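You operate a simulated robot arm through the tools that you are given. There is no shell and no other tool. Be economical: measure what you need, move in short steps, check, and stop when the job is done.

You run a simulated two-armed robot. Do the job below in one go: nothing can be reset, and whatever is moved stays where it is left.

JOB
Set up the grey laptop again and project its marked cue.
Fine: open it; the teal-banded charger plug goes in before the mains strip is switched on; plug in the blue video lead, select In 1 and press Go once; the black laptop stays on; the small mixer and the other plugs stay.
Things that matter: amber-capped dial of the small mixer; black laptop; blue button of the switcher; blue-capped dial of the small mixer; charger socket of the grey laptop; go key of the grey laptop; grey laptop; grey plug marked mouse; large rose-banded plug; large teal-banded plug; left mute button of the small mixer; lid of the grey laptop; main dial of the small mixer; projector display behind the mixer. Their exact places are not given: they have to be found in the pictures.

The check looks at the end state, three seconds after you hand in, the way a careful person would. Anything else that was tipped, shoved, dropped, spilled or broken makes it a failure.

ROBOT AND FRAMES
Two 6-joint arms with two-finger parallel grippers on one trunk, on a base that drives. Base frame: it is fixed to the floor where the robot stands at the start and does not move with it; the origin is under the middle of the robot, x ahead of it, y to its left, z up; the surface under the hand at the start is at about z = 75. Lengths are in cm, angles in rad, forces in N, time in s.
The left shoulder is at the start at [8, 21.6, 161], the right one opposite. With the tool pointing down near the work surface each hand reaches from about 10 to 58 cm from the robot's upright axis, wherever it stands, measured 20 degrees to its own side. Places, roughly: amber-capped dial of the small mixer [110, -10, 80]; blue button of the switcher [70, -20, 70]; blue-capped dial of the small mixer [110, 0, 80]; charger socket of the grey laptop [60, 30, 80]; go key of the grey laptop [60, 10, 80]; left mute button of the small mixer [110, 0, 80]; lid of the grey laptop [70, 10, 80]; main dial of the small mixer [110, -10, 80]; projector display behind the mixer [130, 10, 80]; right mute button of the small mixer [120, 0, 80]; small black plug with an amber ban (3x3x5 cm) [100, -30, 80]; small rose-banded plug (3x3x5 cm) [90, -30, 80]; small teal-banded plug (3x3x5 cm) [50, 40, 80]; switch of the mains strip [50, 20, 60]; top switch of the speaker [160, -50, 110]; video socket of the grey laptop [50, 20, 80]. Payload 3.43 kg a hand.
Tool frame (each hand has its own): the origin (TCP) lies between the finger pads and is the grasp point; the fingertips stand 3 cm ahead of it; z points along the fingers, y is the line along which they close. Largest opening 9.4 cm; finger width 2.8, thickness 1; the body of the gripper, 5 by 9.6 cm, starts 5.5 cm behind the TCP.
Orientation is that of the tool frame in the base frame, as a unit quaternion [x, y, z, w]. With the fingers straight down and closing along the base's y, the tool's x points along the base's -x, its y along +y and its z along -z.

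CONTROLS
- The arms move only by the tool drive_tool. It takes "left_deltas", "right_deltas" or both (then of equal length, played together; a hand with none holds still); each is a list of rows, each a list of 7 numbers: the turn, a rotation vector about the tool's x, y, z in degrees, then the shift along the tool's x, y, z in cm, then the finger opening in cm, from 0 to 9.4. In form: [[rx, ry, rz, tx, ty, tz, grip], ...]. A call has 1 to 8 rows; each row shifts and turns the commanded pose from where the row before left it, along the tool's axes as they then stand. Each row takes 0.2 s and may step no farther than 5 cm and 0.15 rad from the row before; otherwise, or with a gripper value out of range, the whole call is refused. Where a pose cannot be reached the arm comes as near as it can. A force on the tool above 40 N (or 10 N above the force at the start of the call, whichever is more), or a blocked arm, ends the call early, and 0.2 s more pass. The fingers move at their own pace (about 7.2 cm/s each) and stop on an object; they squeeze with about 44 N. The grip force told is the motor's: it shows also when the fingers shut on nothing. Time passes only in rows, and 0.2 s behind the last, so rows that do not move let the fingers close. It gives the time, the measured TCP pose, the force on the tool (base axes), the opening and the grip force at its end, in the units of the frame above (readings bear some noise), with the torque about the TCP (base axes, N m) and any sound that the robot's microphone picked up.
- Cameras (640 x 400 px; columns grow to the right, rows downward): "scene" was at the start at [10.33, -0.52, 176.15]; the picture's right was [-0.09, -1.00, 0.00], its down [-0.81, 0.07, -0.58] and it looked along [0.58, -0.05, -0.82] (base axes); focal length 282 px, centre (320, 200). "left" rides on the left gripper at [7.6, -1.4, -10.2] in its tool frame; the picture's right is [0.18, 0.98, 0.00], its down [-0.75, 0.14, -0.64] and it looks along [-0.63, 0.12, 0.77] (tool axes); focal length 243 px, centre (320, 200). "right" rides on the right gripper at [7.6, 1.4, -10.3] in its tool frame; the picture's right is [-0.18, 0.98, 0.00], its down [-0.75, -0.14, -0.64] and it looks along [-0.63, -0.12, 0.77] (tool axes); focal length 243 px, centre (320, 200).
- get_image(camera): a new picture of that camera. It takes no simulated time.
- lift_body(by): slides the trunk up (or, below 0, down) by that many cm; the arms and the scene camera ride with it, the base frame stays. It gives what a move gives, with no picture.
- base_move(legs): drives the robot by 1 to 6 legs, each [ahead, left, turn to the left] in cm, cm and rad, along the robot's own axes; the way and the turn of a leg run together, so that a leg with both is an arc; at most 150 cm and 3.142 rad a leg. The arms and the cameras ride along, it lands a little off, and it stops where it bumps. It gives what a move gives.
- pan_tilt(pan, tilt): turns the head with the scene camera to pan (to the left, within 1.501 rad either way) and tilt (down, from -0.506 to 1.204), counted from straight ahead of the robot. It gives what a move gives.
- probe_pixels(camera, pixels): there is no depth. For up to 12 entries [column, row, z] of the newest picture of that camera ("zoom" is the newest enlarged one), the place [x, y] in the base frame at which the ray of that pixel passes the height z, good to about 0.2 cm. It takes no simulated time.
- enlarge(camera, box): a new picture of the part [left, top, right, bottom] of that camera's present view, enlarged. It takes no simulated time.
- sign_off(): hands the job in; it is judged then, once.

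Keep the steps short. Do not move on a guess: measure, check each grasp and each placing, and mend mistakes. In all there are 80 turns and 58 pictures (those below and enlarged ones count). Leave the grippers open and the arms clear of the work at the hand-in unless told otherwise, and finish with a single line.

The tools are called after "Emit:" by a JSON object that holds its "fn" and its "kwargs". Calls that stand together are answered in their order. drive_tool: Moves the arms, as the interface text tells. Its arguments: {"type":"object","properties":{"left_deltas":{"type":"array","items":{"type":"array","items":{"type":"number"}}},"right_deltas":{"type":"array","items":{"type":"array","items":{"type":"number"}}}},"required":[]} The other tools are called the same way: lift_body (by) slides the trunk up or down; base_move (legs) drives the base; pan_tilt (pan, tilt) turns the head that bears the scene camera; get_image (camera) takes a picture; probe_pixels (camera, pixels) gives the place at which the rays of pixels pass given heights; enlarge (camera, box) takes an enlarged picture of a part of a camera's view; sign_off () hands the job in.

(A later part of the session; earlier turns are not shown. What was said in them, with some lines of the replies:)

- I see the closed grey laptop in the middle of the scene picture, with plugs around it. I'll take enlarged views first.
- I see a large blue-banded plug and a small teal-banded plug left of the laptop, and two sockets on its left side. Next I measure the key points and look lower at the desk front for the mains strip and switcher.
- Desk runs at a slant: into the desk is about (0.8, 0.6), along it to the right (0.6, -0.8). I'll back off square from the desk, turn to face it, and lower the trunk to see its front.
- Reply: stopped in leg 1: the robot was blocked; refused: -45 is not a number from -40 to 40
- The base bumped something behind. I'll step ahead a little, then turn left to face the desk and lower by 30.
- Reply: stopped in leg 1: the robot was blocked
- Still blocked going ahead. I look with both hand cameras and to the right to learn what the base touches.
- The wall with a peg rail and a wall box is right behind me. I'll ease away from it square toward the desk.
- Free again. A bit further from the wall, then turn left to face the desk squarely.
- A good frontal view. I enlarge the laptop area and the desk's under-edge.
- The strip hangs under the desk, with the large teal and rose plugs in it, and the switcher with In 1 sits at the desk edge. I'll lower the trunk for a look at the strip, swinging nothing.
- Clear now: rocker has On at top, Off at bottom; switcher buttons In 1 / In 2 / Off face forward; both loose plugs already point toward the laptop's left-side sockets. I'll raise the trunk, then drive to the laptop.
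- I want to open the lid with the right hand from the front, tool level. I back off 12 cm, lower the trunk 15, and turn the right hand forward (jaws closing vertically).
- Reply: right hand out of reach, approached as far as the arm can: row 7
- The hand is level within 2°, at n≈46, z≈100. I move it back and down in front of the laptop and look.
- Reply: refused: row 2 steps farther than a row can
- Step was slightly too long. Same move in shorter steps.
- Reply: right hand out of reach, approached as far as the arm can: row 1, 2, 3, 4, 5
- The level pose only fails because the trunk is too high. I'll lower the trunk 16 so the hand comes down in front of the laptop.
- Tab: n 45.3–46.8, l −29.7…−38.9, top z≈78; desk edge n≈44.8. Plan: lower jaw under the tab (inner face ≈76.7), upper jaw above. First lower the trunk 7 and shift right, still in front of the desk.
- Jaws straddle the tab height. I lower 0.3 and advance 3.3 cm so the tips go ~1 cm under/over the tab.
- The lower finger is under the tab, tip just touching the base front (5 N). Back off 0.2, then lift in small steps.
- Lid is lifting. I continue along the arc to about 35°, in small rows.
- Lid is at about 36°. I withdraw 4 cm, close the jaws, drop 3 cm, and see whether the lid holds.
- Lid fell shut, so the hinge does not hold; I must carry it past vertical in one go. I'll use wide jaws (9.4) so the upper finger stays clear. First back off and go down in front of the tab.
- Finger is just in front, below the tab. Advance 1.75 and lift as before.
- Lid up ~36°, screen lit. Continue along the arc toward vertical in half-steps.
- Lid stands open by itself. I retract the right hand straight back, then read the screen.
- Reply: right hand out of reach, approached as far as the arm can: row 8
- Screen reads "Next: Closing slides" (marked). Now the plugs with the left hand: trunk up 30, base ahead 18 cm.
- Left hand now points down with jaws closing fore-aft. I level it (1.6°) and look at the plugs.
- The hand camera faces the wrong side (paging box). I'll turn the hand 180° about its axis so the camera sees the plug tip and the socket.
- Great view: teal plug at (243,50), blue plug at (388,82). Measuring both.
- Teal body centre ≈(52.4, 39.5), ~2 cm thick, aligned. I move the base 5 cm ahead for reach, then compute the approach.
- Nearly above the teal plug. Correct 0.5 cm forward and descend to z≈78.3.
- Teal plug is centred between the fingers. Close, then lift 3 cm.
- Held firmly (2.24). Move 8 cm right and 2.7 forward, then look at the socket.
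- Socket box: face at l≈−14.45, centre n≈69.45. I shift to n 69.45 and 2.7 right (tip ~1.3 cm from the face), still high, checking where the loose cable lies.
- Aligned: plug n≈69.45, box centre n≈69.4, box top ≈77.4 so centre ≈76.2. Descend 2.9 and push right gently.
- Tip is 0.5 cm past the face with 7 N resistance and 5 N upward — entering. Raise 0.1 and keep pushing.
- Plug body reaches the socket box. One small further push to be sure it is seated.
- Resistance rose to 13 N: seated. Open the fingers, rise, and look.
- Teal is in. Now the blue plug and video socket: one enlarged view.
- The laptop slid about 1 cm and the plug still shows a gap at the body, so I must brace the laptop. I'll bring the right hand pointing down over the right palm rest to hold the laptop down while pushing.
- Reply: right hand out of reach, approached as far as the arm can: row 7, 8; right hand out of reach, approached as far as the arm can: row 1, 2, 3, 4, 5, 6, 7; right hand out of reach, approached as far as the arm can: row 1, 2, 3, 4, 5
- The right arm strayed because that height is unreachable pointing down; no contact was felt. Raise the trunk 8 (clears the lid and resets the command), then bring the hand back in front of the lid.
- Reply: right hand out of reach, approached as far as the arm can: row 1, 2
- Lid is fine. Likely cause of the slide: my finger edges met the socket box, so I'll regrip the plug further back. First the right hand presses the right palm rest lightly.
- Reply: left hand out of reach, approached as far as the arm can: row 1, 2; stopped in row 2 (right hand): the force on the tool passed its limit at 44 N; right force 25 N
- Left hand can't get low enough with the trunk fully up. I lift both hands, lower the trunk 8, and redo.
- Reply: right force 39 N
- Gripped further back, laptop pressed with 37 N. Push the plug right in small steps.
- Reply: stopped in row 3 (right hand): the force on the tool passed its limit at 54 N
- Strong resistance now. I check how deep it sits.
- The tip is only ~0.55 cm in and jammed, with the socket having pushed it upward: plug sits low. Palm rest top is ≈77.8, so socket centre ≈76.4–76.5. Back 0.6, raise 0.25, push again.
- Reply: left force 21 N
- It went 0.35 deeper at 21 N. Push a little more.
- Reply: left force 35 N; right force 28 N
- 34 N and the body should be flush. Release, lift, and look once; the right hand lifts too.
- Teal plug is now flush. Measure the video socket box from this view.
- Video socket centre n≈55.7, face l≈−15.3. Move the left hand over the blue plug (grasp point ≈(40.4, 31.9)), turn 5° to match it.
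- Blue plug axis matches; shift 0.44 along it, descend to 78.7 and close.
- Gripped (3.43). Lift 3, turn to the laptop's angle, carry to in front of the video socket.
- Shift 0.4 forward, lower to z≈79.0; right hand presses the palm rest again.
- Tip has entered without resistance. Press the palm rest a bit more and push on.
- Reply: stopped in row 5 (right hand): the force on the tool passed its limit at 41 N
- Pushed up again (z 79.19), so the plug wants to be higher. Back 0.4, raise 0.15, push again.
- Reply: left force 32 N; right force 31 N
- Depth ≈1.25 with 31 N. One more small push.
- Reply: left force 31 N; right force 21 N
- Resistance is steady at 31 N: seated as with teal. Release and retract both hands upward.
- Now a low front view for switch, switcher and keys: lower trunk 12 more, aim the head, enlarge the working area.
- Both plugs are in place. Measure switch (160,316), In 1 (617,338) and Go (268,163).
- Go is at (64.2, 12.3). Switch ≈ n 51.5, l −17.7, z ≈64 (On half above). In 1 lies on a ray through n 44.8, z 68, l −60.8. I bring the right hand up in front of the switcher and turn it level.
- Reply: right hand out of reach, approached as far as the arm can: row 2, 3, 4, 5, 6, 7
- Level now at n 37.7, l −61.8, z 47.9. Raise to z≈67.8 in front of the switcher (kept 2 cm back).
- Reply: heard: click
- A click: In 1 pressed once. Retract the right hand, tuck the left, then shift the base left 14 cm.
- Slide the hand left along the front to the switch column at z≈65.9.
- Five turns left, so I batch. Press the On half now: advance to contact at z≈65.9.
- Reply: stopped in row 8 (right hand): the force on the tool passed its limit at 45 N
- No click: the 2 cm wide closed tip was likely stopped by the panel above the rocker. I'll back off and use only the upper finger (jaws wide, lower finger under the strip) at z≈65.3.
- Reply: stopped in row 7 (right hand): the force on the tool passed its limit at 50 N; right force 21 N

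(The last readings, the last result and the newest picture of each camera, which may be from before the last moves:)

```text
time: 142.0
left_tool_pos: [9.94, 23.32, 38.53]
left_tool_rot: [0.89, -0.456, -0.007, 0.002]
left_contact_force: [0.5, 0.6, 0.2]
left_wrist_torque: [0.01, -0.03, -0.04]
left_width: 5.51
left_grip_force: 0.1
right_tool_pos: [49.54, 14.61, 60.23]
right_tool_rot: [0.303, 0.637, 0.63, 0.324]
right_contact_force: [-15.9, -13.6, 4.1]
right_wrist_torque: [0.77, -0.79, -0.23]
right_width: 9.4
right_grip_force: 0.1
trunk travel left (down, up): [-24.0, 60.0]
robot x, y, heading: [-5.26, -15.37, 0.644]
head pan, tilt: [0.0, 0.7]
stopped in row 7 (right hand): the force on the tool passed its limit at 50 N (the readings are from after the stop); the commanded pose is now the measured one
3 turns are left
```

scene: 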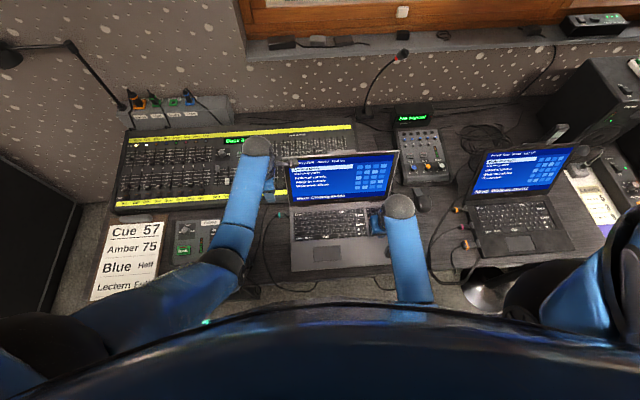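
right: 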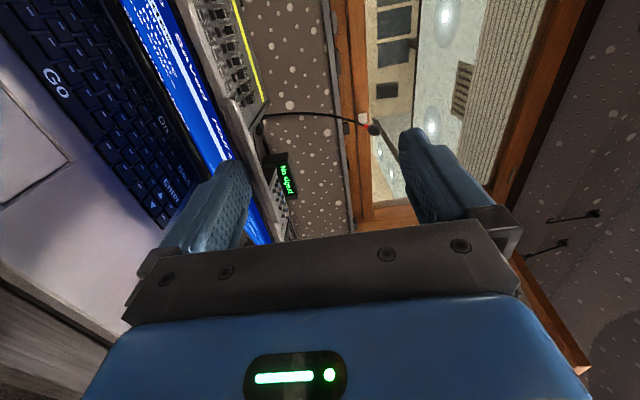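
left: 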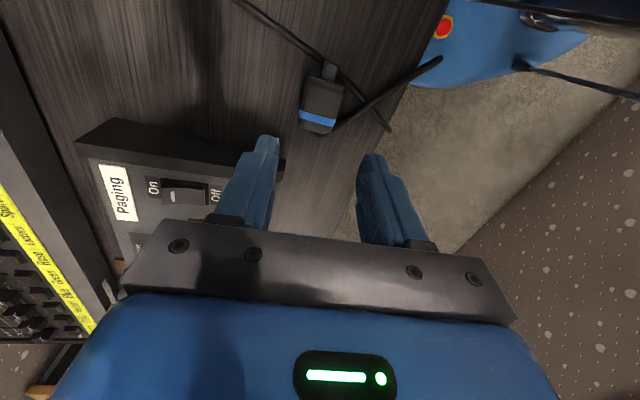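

Contact was rigid at n 51.4 without a click, so the switch state is uncertain. Two more presses on the On half using a slightly turned finger corner; then retract, one picture, raise, drive back to the laptop and bring the left hand over Go.

Emit:
{"fn": "drive_tool", "kwargs": {"right_deltas": [[0, 0, 0, 0, 0, -2, 9.4], [0, 8.5, 0, 1.0, 0, 0, 9.4], [0, 0, 0, 0, -0.5, 0, 9.4], [0, 0, 0, -0.18, 0, 1.2, 9.4], [0, 0, 0, -0.07, 0, 0.5, 9.4], [0, 0, 0, -0.06, 0, 0.4, 9.4], [0, 0, 0, -0.05, 0, 0.3, 9.4], [0, 0, 0, 0, 0, 0.3, 9.4]]}}

Emit:
{"fn": "drive_tool", "kwargs": {"right_deltas": [[0, 0, 0, 0, 0, -1.5, 9.4], [0, 0, 0, 0, 0.7, 0, 9.4], [0, 0, 0, 0, 0, 0, 9.4], [0, 0, 0, 0, 0, 1.0, 9.4], [0, 0, 0, 0, 0, 0.4, 9.4], [0, 0, 0, 0, 0, 0.3, 9.4], [0, 0, 0, 0, 0, 0.3, 9.4]]}}

Emit:
{"fn": "drive_tool", "kwargs": {"right_deltas": [[0, 0, 0, 0, 0, -4.8, 9.4], [0, 0, 0, 0, 0, -4.8, 9.4], [0, 0, 0, 0, 0, -4.8, 5], [0, 0, 0, 0, 0, -4.8, 2], [0, 0, 0, -4.8, 0, 0, 2], [0, 0, 0, -4.8, 0, 0, 2], [0, 0, 0, -4.8, 0, 0, 2], [0, 0, 0, -4.8, 0, 0, 2]]}}

Emit:
{"fn": "drive_tool", "kwargs": {"right_deltas": [[0, 0, 0, -4.8, 0, 0, 2], [0, 0, 0, -4.8, 0, 0, 2]]}}

Emit:
{"fn": "enlarge", "kwargs": {"camera": "scene", "box": [310, 190, 400, 246]}}

Emit:
{"fn": "lift_body", "kwargs": {"by": 40}}

Emit:
{"fn": "lift_body", "kwargs": {"by": 12}}

Emit:
{"fn": "base_move", "kwargs": {"legs": [[0, -14, 0], [28, 0, 0]]}}

Emit:
{"fn": "drive_tool", "kwargs": {"left_deltas": [[0, 0, 0, 3.9, -1.33, 0, 0], [0, 0, 0, 3.9, -1.33, 0, 0], [0, 0, 0, 3.9, -1.33, 0, 0], [0, 0, 0, 3.9, -1.33, 0, 0], [0, 0, 0, 3.9, -1.33, 0, 0], [0, 0, 0, 3.9, -1.33, 0, 0], [0, 0, 0, 3.9, -1.33, 0, 0], [0, 0, 0, 0, 0, 0, 0]]}}

```text
time: 143.4
left_tool_pos: [9.85, 23.22, 38.51]
left_tool_rot: [0.889, -0.457, -0.007, 0.001]
left_contact_force: [-0.8, 0.1, -0.1]
left_wrist_torque: [-0.01, -0.01, -0.02]
left_width: 5.5
left_grip_force: 0.1
right_tool_pos: [48.71, 15.31, 59.42]
right_tool_rot: [0.256, 0.66, 0.65, 0.276]
right_contact_force: [-12.8, -11.1, 2.9]
right_wrist_torque: [0.68, -0.63, -0.17]
right_width: 9.43
right_grip_force: 0.1
trunk travel left (down, up): [-24.0, 60.0]
robot x, y, heading: [-4.96, -15.68, 0.643]
head pan, tilt: [0.0, 0.7]
stopped in row 7 (right hand): the force on the tool passed its limit at 49 N (the readings are from after the stop); the commanded pose is now the measured one
```

```text
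time: 144.9
left_tool_pos: [9.75, 23.2, 38.57]
left_tool_rot: [0.89, -0.457, -0.007, 0.001]
left_contact_force: [0.1, -0.2, 0.7]
left_wrist_torque: [0.02, 0.01, 0.0]
left_width: 5.5
left_grip_force: 0.1
right_tool_pos: [48.78, 15.33, 59.82]
right_tool_rot: [0.256, 0.661, 0.65, 0.275]
right_contact_force: [-13.2, -10.7, 0.4]
right_wrist_torque: [0.69, -0.52, -0.22]
right_width: 9.37
right_grip_force: 0.1
trunk travel left (down, up): [-24.0, 60.0]
robot x, y, heading: [-5.46, -15.37, 0.645]
head pan, tilt: [0.0, 0.7]
stopped in row 7 (right hand): the force on the tool passed its limit at 45 N (the readings are from after the stop); the commanded pose is now the measured one
```

```text
time: 146.9
left_tool_pos: [9.73, 23.41, 38.35]
left_tool_rot: [0.89, -0.456, -0.007, 0.002]
left_contact_force: [-0.2, -0.7, -0.3]
left_wrist_torque: [-0.04, 0.02, -0.01]
left_width: 5.47
left_grip_force: 0.1
right_tool_pos: [46.79, -7.27, 60.27]
right_tool_rot: [0.211, 0.682, 0.66, 0.233]
right_contact_force: [-0.2, 0.6, -0.1]
right_wrist_torque: [0.02, 0.0, -0.01]
right_width: 2.01
right_grip_force: 0.1
trunk travel left (down, up): [-24.0, 60.0]
robot x, y, heading: [-5.44, -15.33, 0.642]
head pan, tilt: [0.0, 0.7]
stopped in row 8 (right hand): the arm was blocked; the commanded pose is now the measured one
```

```text
time: 147.5
left_tool_pos: [9.81, 23.32, 38.42]
left_tool_rot: [0.889, -0.458, -0.008, 0.003]
left_contact_force: [0.8, -0.2, -0.2]
left_wrist_torque: [0.01, -0.01, 0.04]
left_width: 5.5
left_grip_force: 0.0
right_tool_pos: [54.52, -13.14, 60.51]
right_tool_rot: [0.214, 0.681, 0.66, 0.234]
right_contact_force: [-1.1, 0.2, -0.6]
right_wrist_torque: [0.01, 0.0, 0.04]
right_width: 1.97
right_grip_force: 0.1
trunk travel left (down, up): [-24.0, 60.0]
robot x, y, heading: [-5.54, -15.65, 0.643]
head pan, tilt: [0.0, 0.7]
```

```text
7.11 times, centred on (355, 218) of scene
```

zoom: 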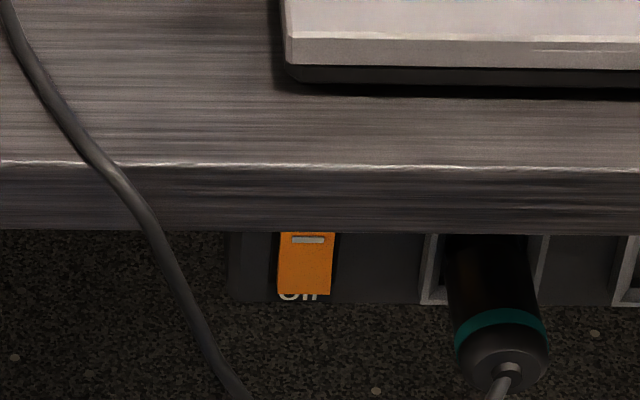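

```text
time: 151.4
left_tool_pos: [9.8, 23.32, 78.5]
left_tool_rot: [0.889, -0.457, -0.007, 0.002]
left_contact_force: [0.8, -0.7, 0.1]
left_wrist_torque: [-0.03, 0.01, -0.05]
left_width: 5.5
left_grip_force: 0.1
right_tool_pos: [54.46, -13.06, 100.58]
right_tool_rot: [0.214, 0.681, 0.66, 0.233]
right_contact_force: [0.1, 0.1, -0.4]
right_wrist_torque: [-0.03, 0.01, -0.01]
right_width: 2.0
right_grip_force: 0.1
trunk travel left (down, up): [-64.0, 20.0]
robot x, y, heading: [-5.28, -15.45, 0.641]
head pan, tilt: [0.0, 0.7]
```

```text
time: 152.9
left_tool_pos: [9.86, 23.26, 90.48]
left_tool_rot: [0.89, -0.457, -0.008, 0.003]
left_contact_force: [-0.1, -0.7, 0.2]
left_wrist_torque: [-0.01, -0.04, -0.01]
left_width: 5.49
left_grip_force: 0.2
right_tool_pos: [54.39, -12.96, 112.52]
right_tool_rot: [0.214, 0.682, 0.659, 0.233]
right_contact_force: [0.7, -0.5, -0.5]
right_wrist_torque: [0.02, -0.01, -0.03]
right_width: 2.0
right_grip_force: 0.1
trunk travel left (down, up): [-76.0, 8.0]
robot x, y, heading: [-5.53, -15.34, 0.643]
head pan, tilt: [0.0, 0.7]
```

```text
time: 155.7
left_tool_pos: [40.04, 28.96, 90.57]
left_tool_rot: [0.89, -0.456, -0.007, 0.001]
left_contact_force: [-0.4, -0.3, 0.2]
left_wrist_torque: [0.0, -0.01, 0.02]
left_width: 5.53
left_grip_force: 0.1
right_tool_pos: [84.78, -7.24, 112.55]
right_tool_rot: [0.214, 0.681, 0.661, 0.232]
right_contact_force: [-0.1, 0.3, -0.1]
right_wrist_torque: [-0.01, 0.0, -0.01]
right_width: 2.0
right_grip_force: 0.0
trunk travel left (down, up): [-76.0, 8.0]
robot x, y, heading: [25.09, -9.47, 0.645]
head pan, tilt: [0.0, 0.7]
```

```text
time: 157.5
left_tool_pos: [63.8, 12.29, 90.13]
left_tool_rot: [0.89, -0.457, -0.007, 0.002]
left_contact_force: [0.0, 0.1, 0.0]
left_wrist_torque: [-0.02, 0.03, -0.01]
left_width: 0.0
left_grip_force: 32.9
right_tool_pos: [84.94, -7.08, 112.55]
right_tool_rot: [0.213, 0.682, 0.66, 0.232]
right_contact_force: [0.6, 0.9, 0.3]
right_wrist_torque: [-0.03, -0.02, -0.02]
right_width: 2.01
right_grip_force: 0.0
trunk travel left (down, up): [-76.0, 8.0]
robot x, y, heading: [25.05, -9.91, 0.644]
head pan, tilt: [0.0, 0.7]
2 turns are left
```

The rocker's lower end now stands out over "Off", so the strip reads On. Left hand is above Go: correct 0.3 cm, press once, then lift, open both grippers and back away.

Emit:
{"fn": "drive_tool", "kwargs": {"left_deltas": [[0, 0, 0, 0.3, -0.15, 4.5, 0], [0, 0, 0, 0, 0, 3.2, 0], [0, 0, 0, 0, 0, 0.6, 0], [0, 0, 0, 0, 0, 0.5, 0], [0, 0, 0, 0, 0, 0.5, 0], [0, 0, 0, 0, 0, 0.4, 0], [0, 0, 0, 0, 0, 0.4, 0], [0, 0, 0, 0, 0, 0.4, 0]]}}

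Emit:
{"fn": "drive_tool", "kwargs": {"left_deltas": [[0, 0, 0, 0, 0, -3.5, 0], [0, 0, 0, 0, 0, -4.5, 0], [0, 0, 0, 0, 0, -3, 6], [0, 0, 0, 0, 0, 0, 9.4], [0, 0, 0, 0, 0, 0, 9.4]], "right_deltas": [[0, 0, 0, 0, 0, 0, 2], [0, 0, 0, 0, 0, 0, 5], [0, 0, 0, 0, 0, 0, 9.4], [0, 0, 0, 0, 0, 0, 9.4], [0, 0, 0, 0, 0, 0, 9.4]]}}

Emit:
{"fn": "base_move", "kwargs": {"legs": [[-28, 0, 0]]}}

Emit:
{"fn": "get_image", "kwargs": {"camera": "scene"}}

```text
time: 159.3
left_tool_pos: [64.01, 12.28, 80.41]
left_tool_rot: [0.89, -0.456, -0.004, 0.001]
left_contact_force: [-14.8, -0.6, 24.4]
left_wrist_torque: [-0.2, 0.23, -0.11]
left_width: 0.0
left_grip_force: 33.3
right_tool_pos: [84.66, -7.21, 112.72]
right_tool_rot: [0.212, 0.681, 0.661, 0.232]
right_contact_force: [-0.1, -1.0, 0.1]
right_wrist_torque: [0.0, 0.03, 0.01]
right_width: 2.02
right_grip_force: 0.0
trunk travel left (down, up): [-76.0, 8.0]
robot x, y, heading: [25.41, -9.77, 0.648]
head pan, tilt: [0.0, 0.7]
heard: click
stopped in row 8 (left hand): the force on the tool passed its limit at 46 N (the readings are from after the stop); the commanded pose is now the measured one
```

```text
time: 160.5
left_tool_pos: [64.48, 12.25, 91.19]
left_tool_rot: [0.89, -0.455, -0.003, 0.0]
left_contact_force: [-0.1, 0.0, 0.1]
left_wrist_torque: [0.03, 0.04, 0.02]
left_width: 9.37
left_grip_force: 0.1
right_tool_pos: [84.95, -7.16, 112.54]
right_tool_rot: [0.214, 0.682, 0.66, 0.232]
right_contact_force: [0.2, 0.5, -0.5]
right_wrist_torque: [0.0, 0.0, -0.01]
right_width: 9.39
right_grip_force: 0.1
trunk travel left (down, up): [-76.0, 8.0]
robot x, y, heading: [24.74, -9.8, 0.65]
head pan, tilt: [0.0, 0.7]
```

```text
time: 162.4
left_tool_pos: [42.83, -4.21, 90.98]
left_tool_rot: [0.89, -0.456, -0.004, 0.001]
left_contact_force: [0.4, 0.5, -1.1]
left_wrist_torque: [-0.01, -0.04, 0.01]
left_width: 9.41
left_grip_force: 0.1
right_tool_pos: [63.15, -23.58, 112.45]
right_tool_rot: [0.214, 0.682, 0.659, 0.233]
right_contact_force: [-0.3, 0.8, -0.6]
right_wrist_torque: [0.02, 0.01, 0.01]
right_width: 9.39
right_grip_force: 0.1
trunk travel left (down, up): [-76.0, 8.0]
robot x, y, heading: [3.02, -25.98, 0.644]
head pan, tilt: [0.0, 0.7]
```

```text
0 pictures are left
1 turns are left
```

scene: 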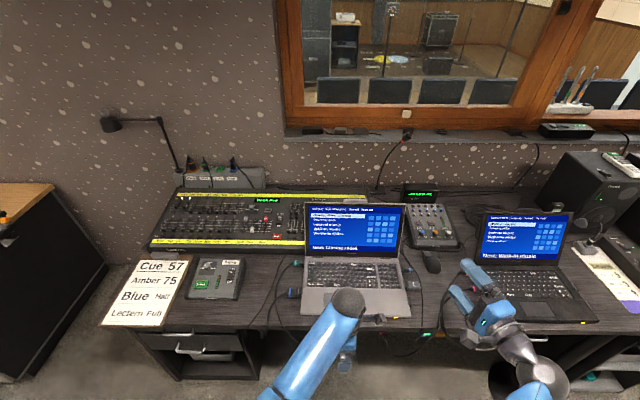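

Go clicked once. The projector display has changed from "No signal", though I can't read its text, and the laptop is open and on. The hands are open and clear, so I'm handing in.

Emit:
{"fn": "sign_off", "kwargs": {}}

```text
The job is handed in.
```

Handed in: the grey laptop is open with the teal charger and blue video plugs in, and In 1 and Go ("Closing slides" marked) each clicked once; the mains strip looked On but never clicked, I couldn't read the projector text, and plugging in slid the laptop about 1 cm to the right.
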